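You operate a simulated robot arm through the tools that you are given. There is no shell and no other tool. Be economical: measure what you need, move in short steps, check, and stop when the job is done.

Carry out the task below with a simulated robot arm. There is one attempt and no reset: what you move stays moved.

JOB
Take the water bottle and put it on top of the silver cover with a black knob.

The check looks at the end state, three seconds after you hand in, the way a careful person would. Anything else that was tipped, shoved, dropped, spilled or broken makes it a failure. Lids that push on must go on centred and level and be pressed home; caps that screw on are set level and turned clockwise until they are tight.

ROBOT AND FRAMES
A 7-joint arm with a two-finger parallel gripper, fixed in place. Base frame: the origin is at the foot of the arm, x ahead of it, y to its left, z up; the work surface is at about z = 0. Units: m, rad, N and s.
With the tool pointing down near the work surface it reaches from about 0.22 to 0.58 m from the base axis. Its first joint turns from -1.152 to 1.152 rad. Payload 2.5 kg.
The TCP is the grasp point between the finger pads, 0.023 m short of the fingertips. In the tool frame z runs along the fingers and y along their closing line. Largest opening 0.094 m; finger width 0.038, thickness 0.01; the body of the gripper, 0.054 by 0.096 m, starts 0.039 m behind the TCP.
Orientation is told as [roll, pitch, yaw] about the base's x, y, z axes, in that order, counted from this pose: with the fingers straight down and closing along the base's y, the tool's x points along the base's -x, its y along +y and its z along -z.

CONTROLS
- The arm moves only by the tool step_arm. Its argument "increments" is a list that holds one entry, the list of rows, each a list of 5 numbers: the opening, from 0 (shut) to 1 (fully open), then the shift along the tool's x, y, z in m, then the turn about the tool's z in rad. In form: [[[grip, x, y, z, yaw], ...]]. A call has 1 to 10 rows; each row shifts and turns the commanded pose from where the row before left it, along the tool's axes as they then stand. Rows are played at 5 a second. More than 0.05 m and 0.15 rad between two rows, or a gripper value outside its range, and nothing of the call is played. Where a pose cannot be reached the arm comes as near as it can. A force on the tool above 40 N (or 10 N above the force at the start of the call, whichever is more), or a blocked arm, ends the call early, and 0.2 s more pass. The fingers move at their own pace (about 0.108 m/s each) and stop on an object; they squeeze with about 40 N. The grip force told is the motor's: it shows also when the fingers shut on nothing. Time passes only in rows, and 0.2 s behind the last, so rows that do not move let the fingers close. It gives the time, the measured TCP pose, the force on the tool (base axes), the opening and the grip force at its end, in the units of the frame above (readings bear some noise), and new pictures: "show" is both (left out), scene, wrist or none.
- Cameras (640 x 400 px; columns grow to the right, rows downward): "scene" is fixed at [0.1277, -0.4108, 0.5505]; the picture's right is [0.78, -0.62, 0.00], its down [-0.32, -0.40, -0.86] and it looks along [0.54, 0.67, -0.51] (base axes); focal length 339 px, centre (320, 200). "wrist" rides on the gripper at [0.086, 0.016, -0.074] in the tool frame; the picture's right is [-0.18, 0.98, 0.00], its down [-0.58, -0.11, -0.81] and it looks along [-0.79, -0.15, 0.59] (tool axes); focal length 243 px, centre (320, 200). There is no depth. A picture from a camera that has moved, and an enlarged one, comes with that camera's place and axes in the base frame and with its lens.
- zoom(camera, box): a new picture of the part [left, top, right, bottom] of that camera's present view, enlarged. No time passes.
- finish_job(): hands the job in; it is judged then, once.

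Work in short steps. Places have to be worked out from the pictures, the camera data and where the tool is seen: move nearer, look again, correct. Check each grasp and each placing, and mend what went wrong. You have 90 turns and 200 pictures in all, those below and enlarged ones among them. Open the gripper and draw the arm clear of the work before you hand the job in, unless the task says otherwise; then end with one line.

The tools are called after "Emit:" as a command line: name --argument value ..., lists and objects as JSON in quotes. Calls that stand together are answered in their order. step_arm: Moves the arm, as the interface text tells. Its arguments: {"type":"object","properties":{"increments":{"type":"array"},"show":{"type":"string","enum":["both","scene","wrist","none"]}},"required":["increments"]} The other tools are called the same way: zoom (camera, box) takes an enlarged picture of a part of a camera's view; finish_job () hands the job in.

At the start:

```text
time_s: 0.0
ee_pos: [0.3592, 0.0016, 0.3857]
tcp_rot: [0.0, 0.0, -0.002]
force: [0.1, 0.0, 0.3]
opening: 0.0938
grasp_force: 0.1
```

scene: 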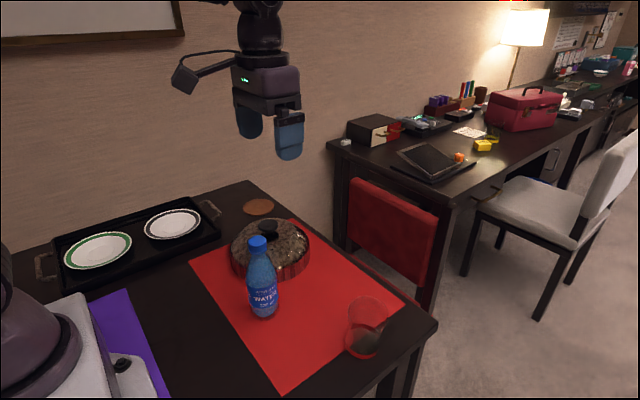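
wrist: 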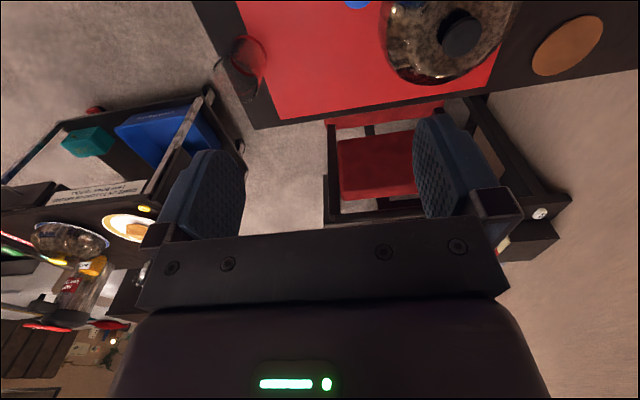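

I'll look closely at the bottle and the cover before moving.

Emit:
zoom --camera "scene" --box '[190, 180, 350, 340]'

Emit:
zoom --camera "wrist" --box '[330, 0, 530, 120]'

```text
2.50 times, centred on (270, 260) of scene
camera zoom: at [0.1277, -0.4108, 0.5505], right [0.78, -0.62, 0.0], down [-0.32, -0.4, -0.86], along [0.54, 0.67, -0.51], focal length 848 px, centre (445, 50)
```

zoom: 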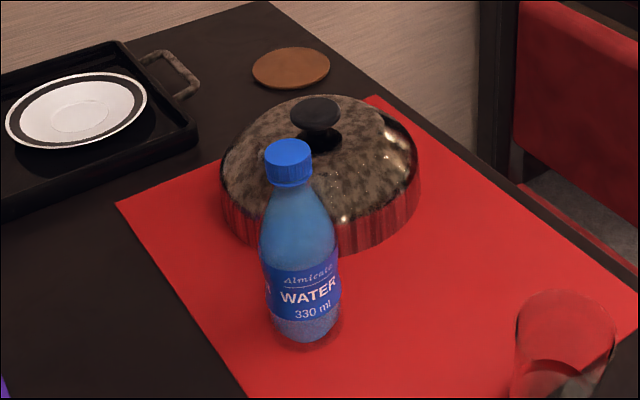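

```text
3.20 times, centred on (430, 60) of wrist
camera zoom: at [0.273, 0.0177, 0.4608], right [0.18, 0.98, 0.0], down [0.58, -0.11, 0.81], along [0.79, -0.15, -0.59], focal length 776 px, centre (-32, 648)
```

zoom: 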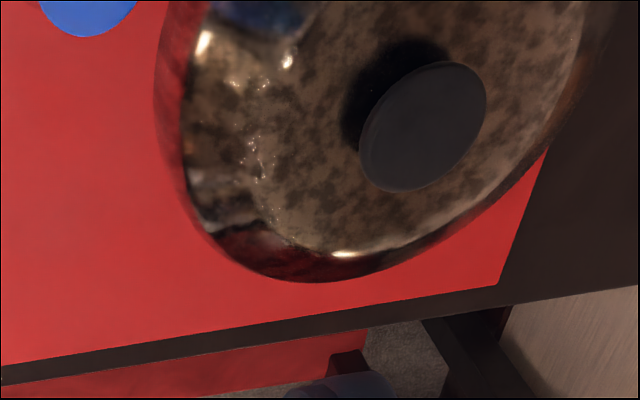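

The bottle is near (0.342, 0.035) and about 0.18 m tall. The knob's flat top is near (0.44, 0.178, 0.094). I'll move above the bottle while staying clear of it, then look again.

Emit:
step_arm --increments '[[[1, 0.009, 0.017, 0, 0], [1, 0.008, 0.016, 0, 0], [1, 0, 0, 0.04, 0], [1, 0, 0, 0.04, 0], [1, 0, 0, 0.03, 0], [1, 0, 0, 0, 0]]]'

```text
time_s: 1.4
ee_pos: [0.3407, 0.0336, 0.2758]
tcp_rot: [0.0, 0.001, 0.0]
force: [-0.2, -0.3, -0.9]
opening: 0.0941
grasp_force: 0.0
camera wrist: at [0.2545, 0.0506, 0.3513], right [0.18, 0.98, 0.0], down [0.58, -0.11, 0.81], along [0.79, -0.15, -0.59], focal length 243 px, centre (320, 200)
```

scene: 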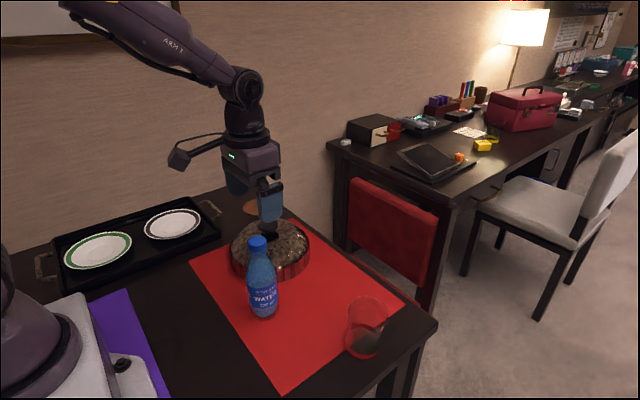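
wrist: 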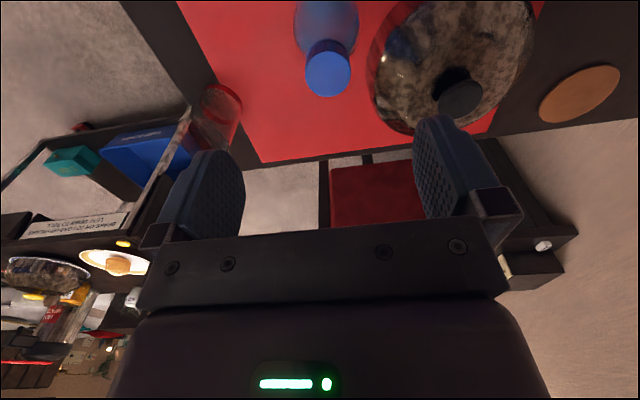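

The wrist picture puts the cap at about (0.340, 0.038), top at z ≈ 0.18. I'll shift y by 4 mm and go down until the fingertips reach the cap's level.

Emit:
step_arm --increments '[[[1, 0, 0.004, 0.03, 0], [1, 0, 0, 0.03, 0], [1, 0, 0, 0.02, 0], [1, 0, 0, 0.01, 0], [1, 0, 0, 0, 0]]]'

Emit:
zoom --camera "scene" --box '[190, 160, 350, 320]'

```text
time_s: 2.6
ee_pos: [0.3423, 0.0394, 0.1864]
tcp_rot: [0.0, -0.001, 0.001]
force: [0.1, 0.3, -1.0]
opening: 0.094
grasp_force: 0.1
camera wrist: at [0.2562, 0.055, 0.2606], right [0.18, 0.98, 0.0], down [0.58, -0.11, 0.81], along [0.79, -0.15, -0.59], focal length 243 px, centre (320, 200)
```

scene: 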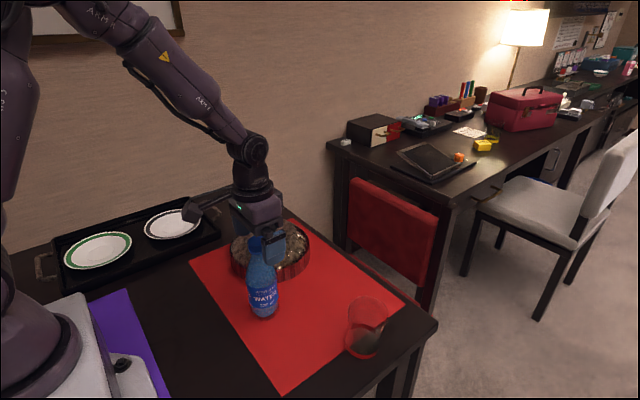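
wrist: 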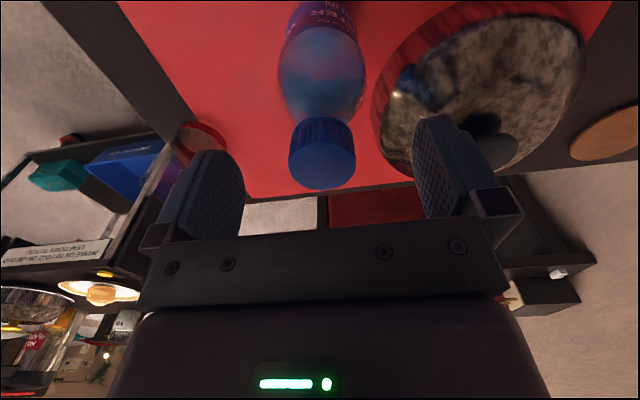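

```text
2.50 times, centred on (270, 240) of scene
camera zoom: at [0.1277, -0.4108, 0.5505], right [0.78, -0.62, 0.0], down [-0.32, -0.4, -0.86], along [0.54, 0.67, -0.51], focal length 848 px, centre (445, 100)
```

zoom: 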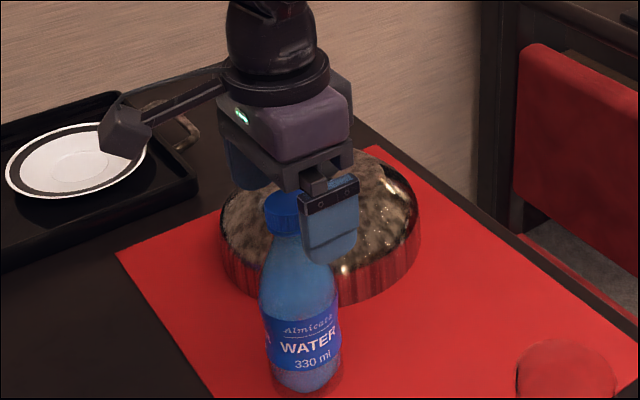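

The cap is between the fingers at about (0.339, 0.040). I'll lower 12 mm so the tips sit around the bottom edge of the cap, then close.

Emit:
step_arm --increments '[[[1, 0.002, 0.001, 0.012, 0], [1, 0, 0, 0, 0], [0.5, 0, 0, 0, 0], [0.3, 0, 0, 0, 0], [0, 0, 0, 0, 0], [0, 0, 0, 0, 0]]]'

Emit:
zoom --camera "scene" --box '[190, 160, 350, 320]'

```text
time_s: 4.0
ee_pos: [0.3413, 0.0414, 0.1735]
tcp_rot: [-0.001, 0.0, 0.0]
force: [-0.3, -0.5, -0.3]
opening: 0.0303
grasp_force: 39.9
camera wrist: at [0.2544, 0.0567, 0.2491], right [0.18, 0.98, 0.0], down [0.58, -0.11, 0.81], along [0.79, -0.15, -0.59], focal length 243 px, centre (320, 200)
```

scene: 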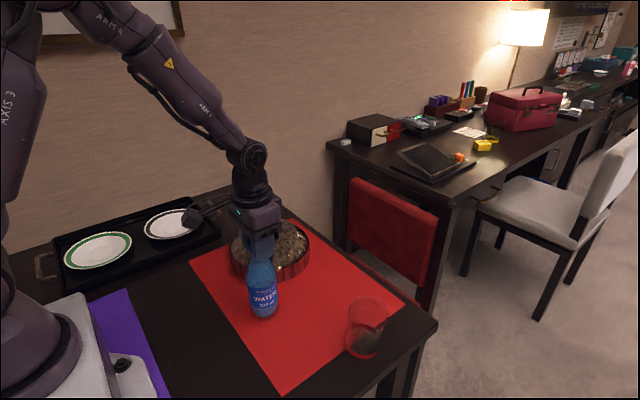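
wrist: 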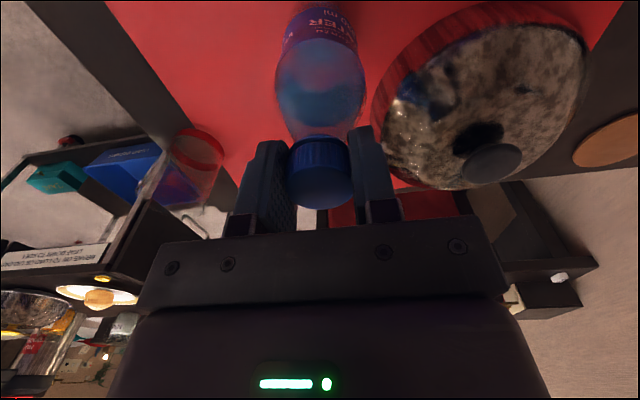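

```text
2.50 times, centred on (270, 240) of scene
camera zoom: at [0.1277, -0.4108, 0.5505], right [0.78, -0.62, 0.0], down [-0.32, -0.4, -0.86], along [0.54, 0.67, -0.51], focal length 848 px, centre (445, 100)
```

zoom: 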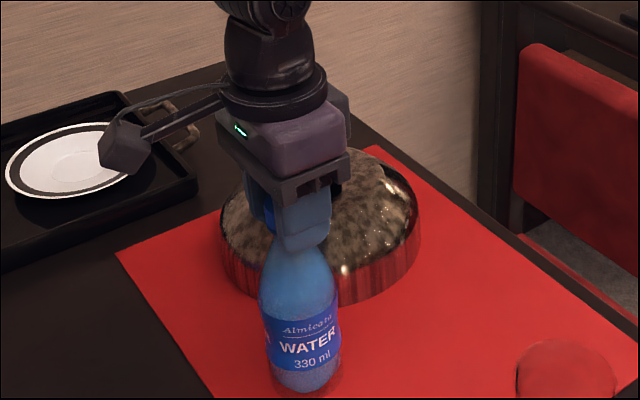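

The grip is firm on the cap: opening 30 mm at 40 N. I'll lift straight up gently and check that the bottle hangs level.

Emit:
step_arm --increments '[[[0, 0, 0, -0.01, 0], [0, 0, 0, -0.02, 0], [0, 0, 0, -0.03, 0], [0, 0, 0, -0.03, 0], [0, 0, 0, -0.03, 0], [0, 0, 0, -0.02, 0], [0, 0, 0, 0, 0]]]'

Emit:
zoom --camera "scene" --box '[190, 120, 350, 280]'

```text
time_s: 5.6
ee_pos: [0.3399, 0.0401, 0.3137]
tcp_rot: [-0.001, 0.0, 0.001]
force: [-0.1, 0.9, -3.7]
opening: 0.0303
grasp_force: 40.1
camera wrist: at [0.2535, 0.0566, 0.3885], right [0.18, 0.98, 0.0], down [0.58, -0.11, 0.81], along [0.79, -0.15, -0.59], focal length 243 px, centre (320, 200)
```

scene: 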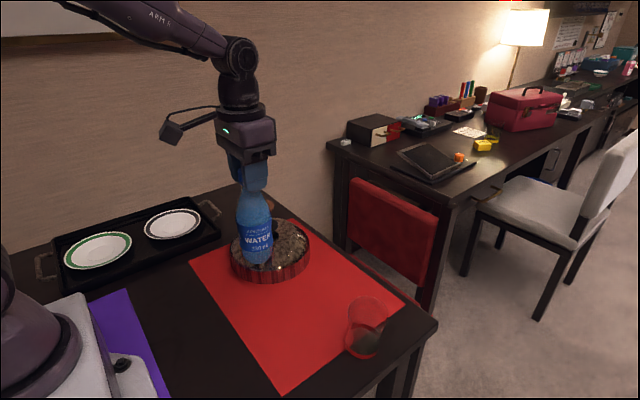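
wrist: 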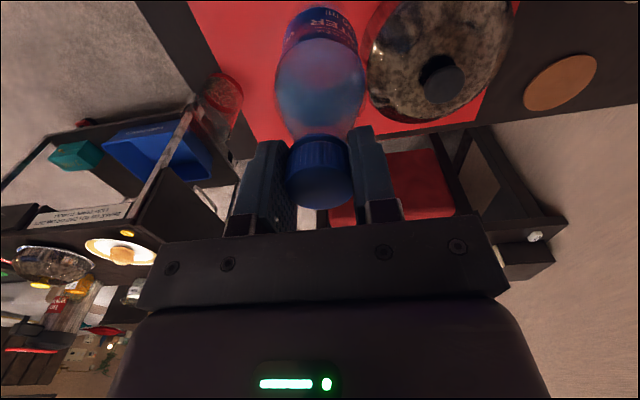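

```text
2.50 times, centred on (270, 200) of scene
camera zoom: at [0.1277, -0.4108, 0.5505], right [0.78, -0.62, 0.0], down [-0.32, -0.4, -0.86], along [0.54, 0.67, -0.51], focal length 848 px, centre (445, 200)
```

zoom: 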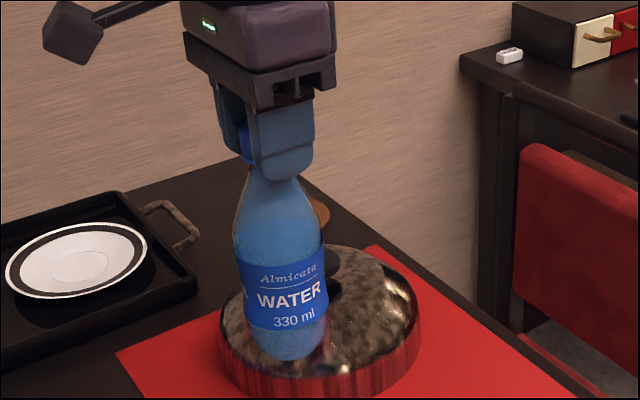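

The bottle hangs upright and hasn't slipped; its base is at z ≈ 0.14, clear of the knob top at about 0.094. Comparing bottle and knob in each camera gives a shift of about (+0.098, +0.138), so I'll move there in gentle steps.

Emit:
step_arm --increments '[[[0, -0.006, 0.009, 0, 0], [0, -0.014, 0.02, 0, 0], [0, -0.018, 0.025, 0, 0], [0, -0.018, 0.025, 0, 0], [0, -0.018, 0.025, 0, 0], [0, -0.014, 0.02, 0, 0], [0, -0.007, 0.009, 0, 0], [0, -0.003, 0.005, 0, 0], [0, 0, 0, 0, 0], [0, 0, 0, 0, 0]]]'

Emit:
zoom --camera "scene" --box '[190, 120, 350, 280]'

Emit:
zoom --camera "wrist" --box '[240, 0, 440, 200]'

```text
time_s: 7.8
ee_pos: [0.4378, 0.177, 0.3132]
tcp_rot: [0.0, 0.0, -0.001]
force: [0.6, 0.4, -3.9]
opening: 0.03
grasp_force: 40.5
camera wrist: at [0.3516, 0.1934, 0.3891], right [0.18, 0.98, 0.0], down [0.58, -0.11, 0.81], along [0.79, -0.15, -0.59], focal length 243 px, centre (320, 200)
```

scene: 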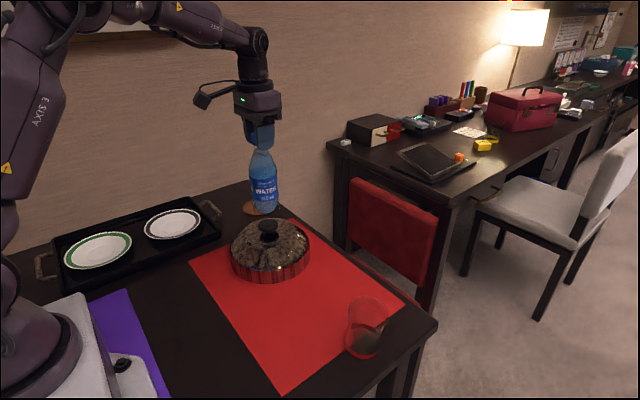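
wrist: 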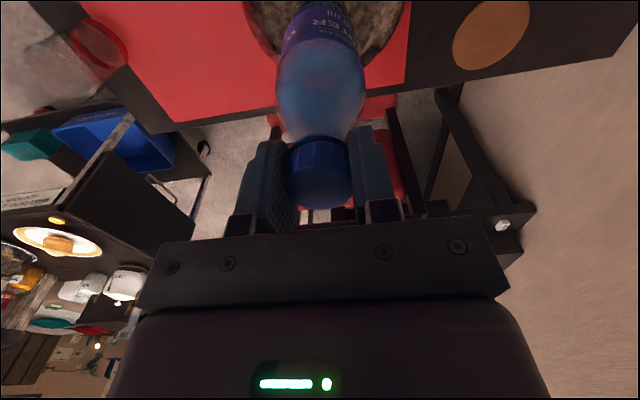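

```text
2.50 times, centred on (270, 200) of scene
camera zoom: at [0.1277, -0.4108, 0.5505], right [0.78, -0.62, 0.0], down [-0.32, -0.4, -0.86], along [0.54, 0.67, -0.51], focal length 848 px, centre (445, 200)
```

zoom: 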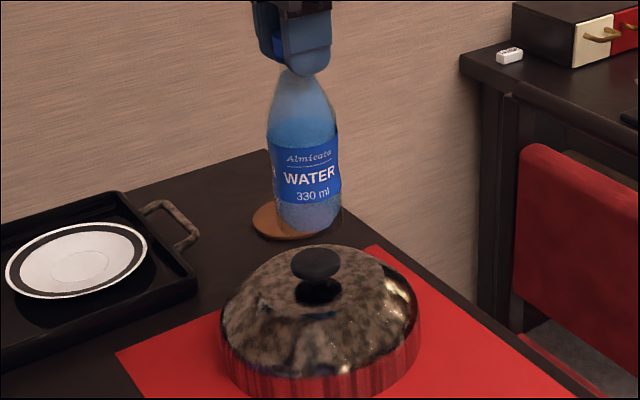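

```text
2.00 times, centred on (340, 100) of wrist
camera zoom: at [0.3516, 0.1934, 0.3891], right [0.18, 0.98, 0.0], down [0.58, -0.11, 0.81], along [0.79, -0.15, -0.59], focal length 485 px, centre (280, 400)
```

zoom: 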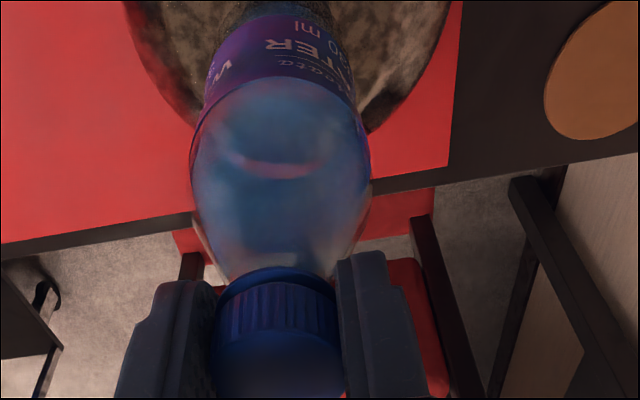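

In the scene picture the bottle base will come down about 2 px left of the knob's centre, which is close. I'll nudge x by 2 mm, lower to roughly 1 cm above the knob and check again.

Emit:
step_arm --increments '[[[0, -0.002, 0, 0.01, 0], [0, 0, 0, 0.01, 0], [0, 0, 0, 0.008, 0], [0, 0, 0, 0, 0], [0, 0, 0, 0, 0]]]' --show "scene"

Emit:
zoom --camera "scene" --box '[220, 190, 320, 290]'

Emit:
zoom --camera "wrist" --box '[220, 0, 440, 140]'

```text
time_s: 9.0
ee_pos: [0.4397, 0.177, 0.2851]
tcp_rot: [0.0, 0.0, 0.0]
force: [-0.1, -1.1, -3.9]
opening: 0.0298
grasp_force: 40.2
```

scene: 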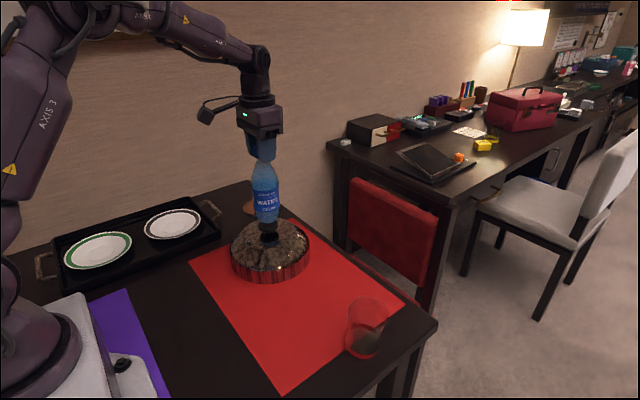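

```text
4.00 times, centred on (270, 240) of scene
camera zoom: at [0.1277, -0.4108, 0.5505], right [0.78, -0.62, 0.0], down [-0.32, -0.4, -0.86], along [0.54, 0.67, -0.51], focal length 1357 px, centre (520, 40)
```

zoom: 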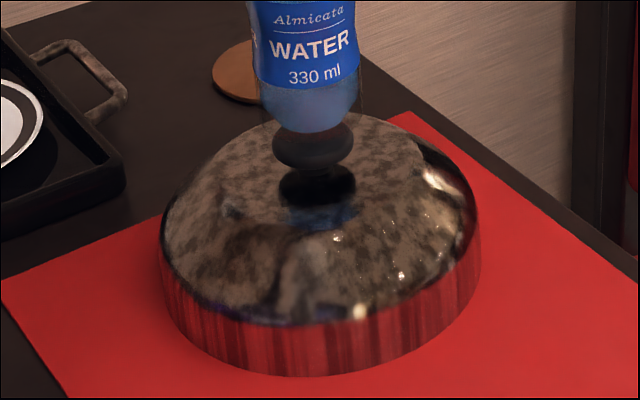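

```text
2.86 times, centred on (330, 70) of wrist
camera zoom: at [0.3534, 0.1934, 0.361], right [0.18, 0.98, 0.0], down [0.58, -0.11, 0.81], along [0.79, -0.15, -0.59], focal length 693 px, centre (291, 571)
```

zoom: 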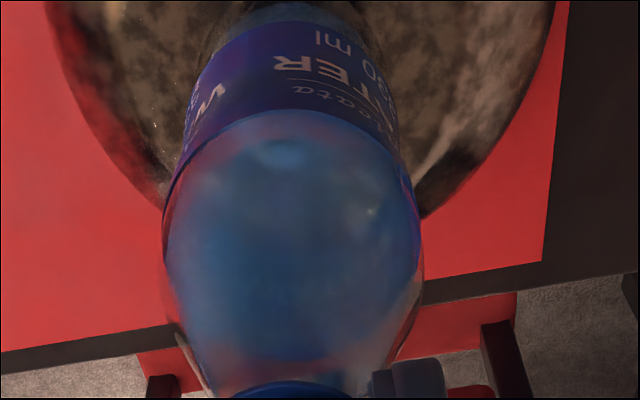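

The base is about 3 mm left of the knob's centre in the scene view, and the wrist view looks symmetric. I'll shift slightly and lower in small steps until I feel contact.

Emit:
step_arm --increments '[[[0, -0.002, -0.001, 0.003, 0], [0, 0, 0, 0.003, 0], [0, 0, 0, 0.002, 0], [0, 0, 0, 0, 0]]]' --show "none"

Emit:
zoom --camera "scene" --box '[220, 190, 320, 290]'

```text
time_s: 10.0
ee_pos: [0.4414, 0.1772, 0.2776]
tcp_rot: [0.0, 0.001, 0.0]
force: [-0.1, 1.1, -3.4]
opening: 0.0299
grasp_force: 39.9
```

```text
4.00 times, centred on (270, 240) of scene
camera zoom: at [0.1277, -0.4108, 0.5505], right [0.78, -0.62, 0.0], down [-0.32, -0.4, -0.86], along [0.54, 0.67, -0.51], focal length 1357 px, centre (520, 40)
```

zoom: 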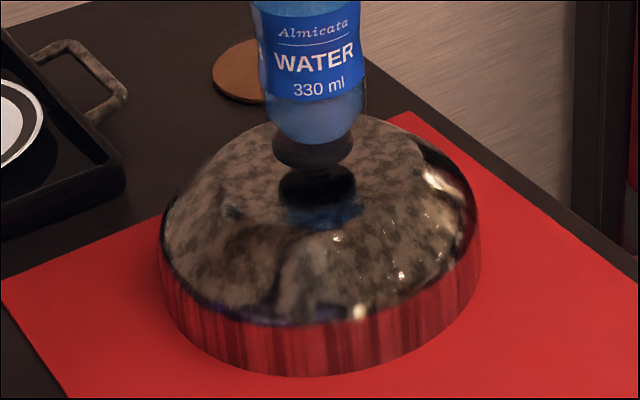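

The bottle is now centred left to right, at about column 313, and it's still hanging freely. I'll keep lowering in small steps.

Emit:
step_arm --increments '[[[0, 0, 0, 0.002, 0], [0, 0, 0, 0.002, 0], [0, 0, 0, 0, 0]]]' --show "none"

Emit:
zoom --camera "scene" --box '[220, 190, 320, 290]'

```text
time_s: 10.8
ee_pos: [0.4424, 0.177, 0.2742]
tcp_rot: [0.0, 0.0, 0.001]
force: [-0.7, 0.6, -4.1]
opening: 0.0294
grasp_force: 39.9
```

```text
4.00 times, centred on (270, 240) of scene
camera zoom: at [0.1277, -0.4108, 0.5505], right [0.78, -0.62, 0.0], down [-0.32, -0.4, -0.86], along [0.54, 0.67, -0.51], focal length 1357 px, centre (520, 40)
```

zoom: 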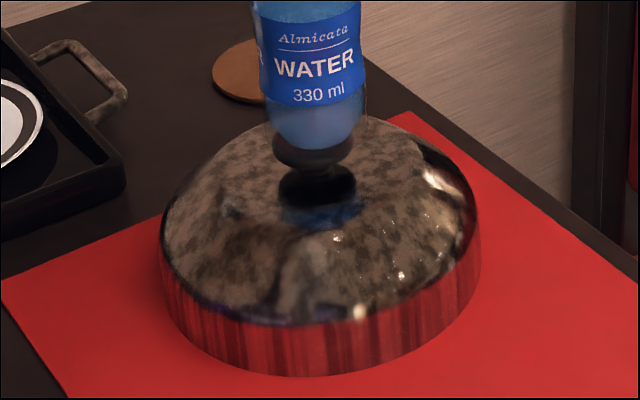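

There is still no contact, so I'll lower another 4 mm in 1 mm steps while watching the force.

Emit:
step_arm --increments '[[[0, 0, 0, 0.001, 0], [0, 0, 0, 0.001, 0], [0, 0, 0, 0.001, 0], [0, 0, 0, 0, 0]]]' --show "none"

Emit:
zoom --camera "scene" --box '[245, 205, 295, 255]'

```text
time_s: 11.8
ee_pos: [0.4424, 0.1772, 0.2711]
tcp_rot: [0.001, -0.003, -0.001]
force: [0.4, -1.3, 1.9]
opening: 0.0294
grasp_force: 40.6
```

```text
8.00 times, centred on (270, 230) of scene
camera zoom: at [0.1277, -0.4108, 0.5505], right [0.78, -0.62, 0.0], down [-0.32, -0.4, -0.86], along [0.54, 0.67, -0.51], focal length 2714 px, centre (720, -40)
```

zoom: 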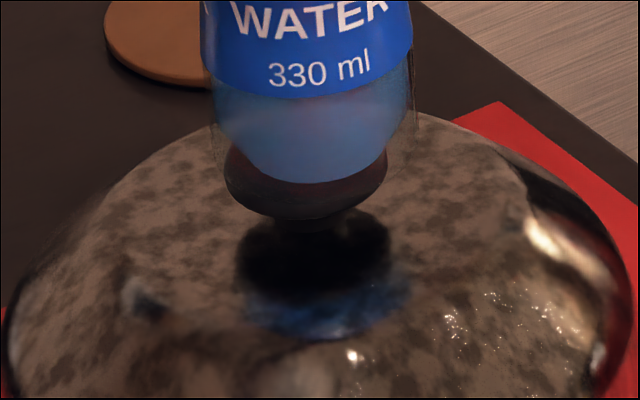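

Contact happened at z ≈ 0.271, so the knob top is near 0.098. The base sits about 4–5 mm too far from the camera and slightly right, so I'll raise a little, shift (-0.004, -0.002) and lower again.

Emit:
step_arm --increments '[[[0, 0, 0, -0.005, 0], [0, 0.004, -0.002, 0, 0], [0, 0, 0, 0, 0], [0, 0, 0, 0.002, 0], [0, 0, 0, 0.002, 0], [0, 0, 0, 0.001, 0], [0, 0, 0, 0, 0]]]' --show "wrist"

Emit:
zoom --camera "scene" --box '[245, 205, 295, 255]'

Emit:
zoom --camera "scene" --box '[190, 120, 350, 280]'

```text
time_s: 13.4
ee_pos: [0.4387, 0.1735, 0.2718]
tcp_rot: [0.001, 0.0, 0.001]
force: [0.5, 0.0, 0.1]
opening: 0.0293
grasp_force: 39.7
camera wrist: at [0.3523, 0.1905, 0.3463], right [0.18, 0.98, 0.0], down [0.58, -0.11, 0.81], along [0.79, -0.15, -0.59], focal length 243 px, centre (320, 200)
```

wrist: 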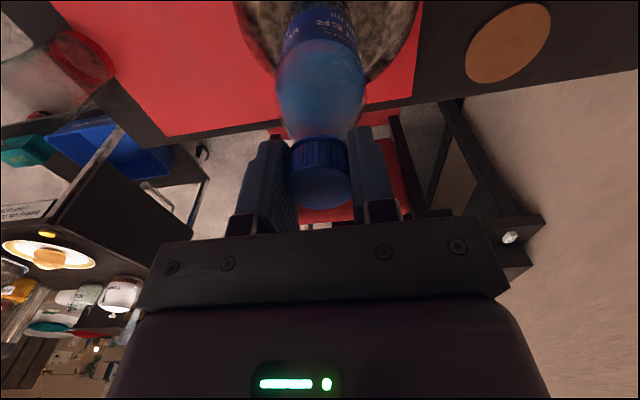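

```text
8.00 times, centred on (270, 230) of scene
camera zoom: at [0.1277, -0.4108, 0.5505], right [0.78, -0.62, 0.0], down [-0.32, -0.4, -0.86], along [0.54, 0.67, -0.51], focal length 2714 px, centre (720, -40)
```

zoom: 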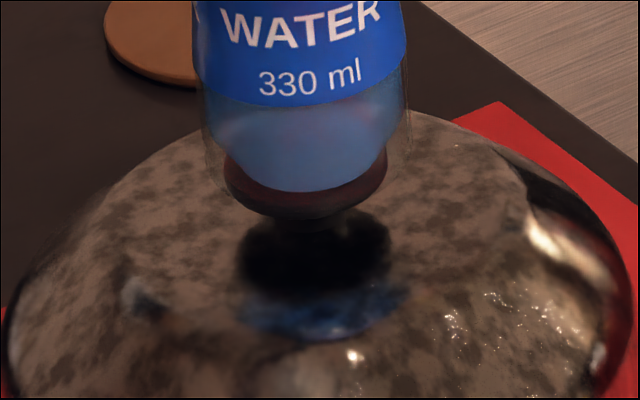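

```text
2.50 times, centred on (270, 200) of scene
camera zoom: at [0.1277, -0.4108, 0.5505], right [0.78, -0.62, 0.0], down [-0.32, -0.4, -0.86], along [0.54, 0.67, -0.51], focal length 848 px, centre (445, 200)
```

zoom: 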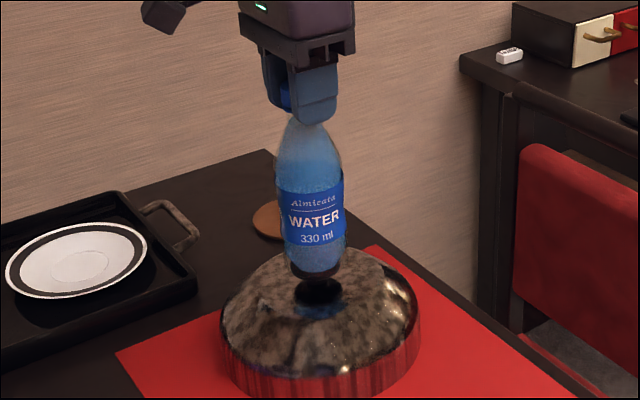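

The bottle's weight is now on the knob and it's centred and upright. I'll open the fingers gradually without moving the arm.

Emit:
step_arm --increments '[[[0.3, 0, 0, 0, 0], [0.34, 0, 0, 0, 0], [0.38, 0, 0, 0, 0], [0.45, 0, 0, 0, 0], [0.6, 0, 0, 0, 0], [0.8, 0, 0, 0, 0], [1, 0, 0, 0, 0], [1, 0, 0, 0, 0]]]' --show "wrist"

Emit:
zoom --camera "scene" --box '[190, 120, 350, 280]'

```text
time_s: 15.2
ee_pos: [0.4387, 0.1743, 0.2711]
tcp_rot: [0.002, 0.0, -0.001]
force: [0.2, -0.9, 0.4]
opening: 0.094
grasp_force: 0.1
camera wrist: at [0.3523, 0.1905, 0.3462], right [0.18, 0.98, 0.0], down [0.58, -0.11, 0.81], along [0.79, -0.15, -0.59], focal length 243 px, centre (320, 200)
```

wrist: 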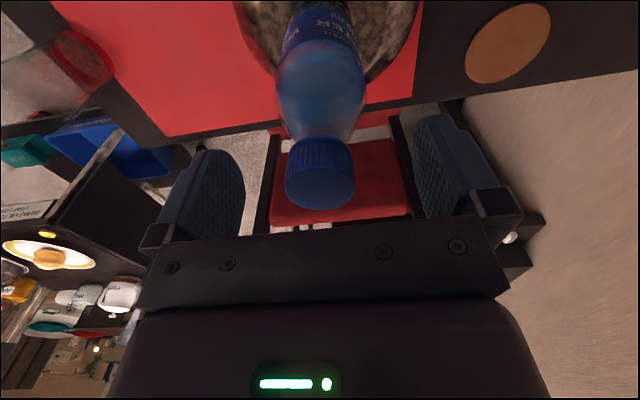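

```text
2.50 times, centred on (270, 200) of scene
camera zoom: at [0.1277, -0.4108, 0.5505], right [0.78, -0.62, 0.0], down [-0.32, -0.4, -0.86], along [0.54, 0.67, -0.51], focal length 848 px, centre (445, 200)
```

zoom: 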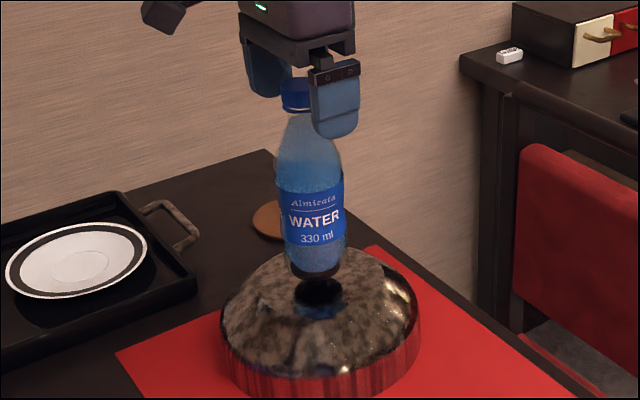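

The bottle stands on its own on the knob. I'll raise the gripper straight up until it's clear, then draw it back.

Emit:
step_arm --increments '[[[1, 0, 0, -0.01, 0], [1, 0, 0, -0.02, 0], [1, 0, 0, -0.03, 0], [1, 0, 0, -0.03, 0], [1, 0, 0, -0.02, 0], [1, 0.03, -0.03, 0, 0], [1, 0.035, -0.035, 0, 0], [1, 0.03, -0.03, 0, 0], [1, 0, 0, 0, 0], [1, 0, 0, 0, 0]]]'

Emit:
zoom --camera "scene" --box '[190, 120, 350, 280]'

```text
time_s: 17.4
ee_pos: [0.3454, 0.0783, 0.3788]
tcp_rot: [0.002, 0.0, 0.0]
force: [-0.1, -0.5, 0.1]
opening: 0.094
grasp_force: 0.0
camera wrist: at [0.258, 0.094, 0.4538], right [0.18, 0.98, 0.0], down [0.58, -0.11, 0.81], along [0.79, -0.15, -0.59], focal length 243 px, centre (320, 200)
```

scene: 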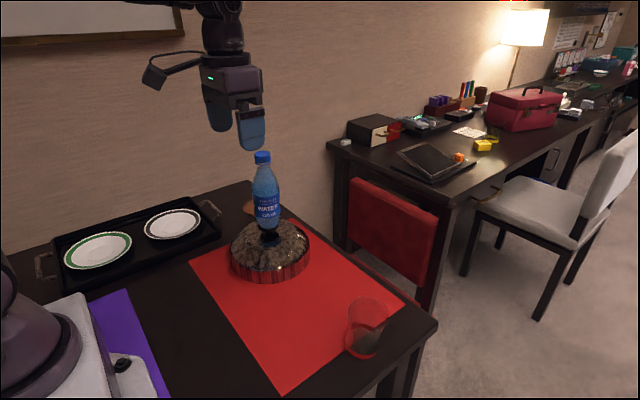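
wrist: 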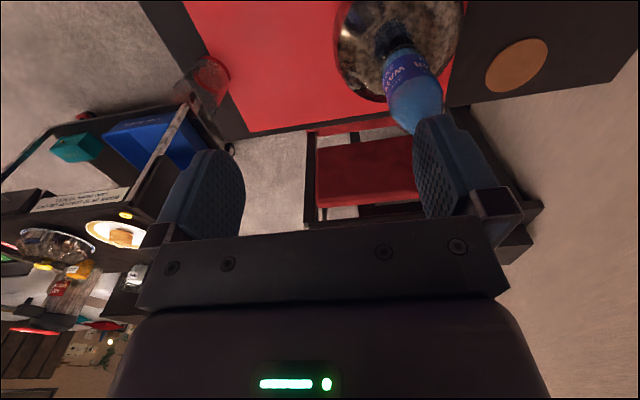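

```text
2.50 times, centred on (270, 200) of scene
camera zoom: at [0.1277, -0.4108, 0.5505], right [0.78, -0.62, 0.0], down [-0.32, -0.4, -0.86], along [0.54, 0.67, -0.51], focal length 848 px, centre (445, 200)
```

zoom: 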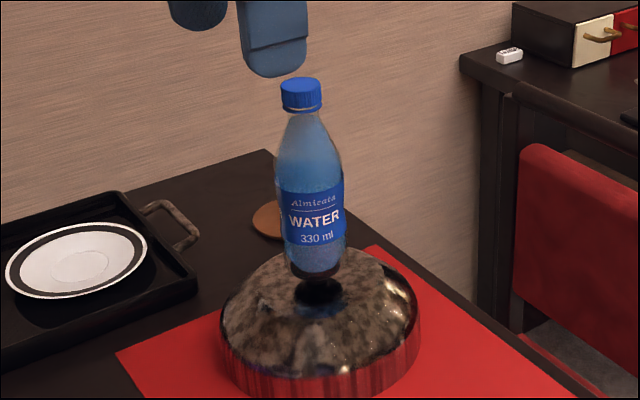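

The bottle stands upright and steady on the knob, nothing else has moved, and the gripper is open and clear. I'm handing in.

Emit:
finish_job

```text
The job is handed in.
```

The water bottle is standing upright on the black knob of the silver cover, and the arm is clear with its gripper open.
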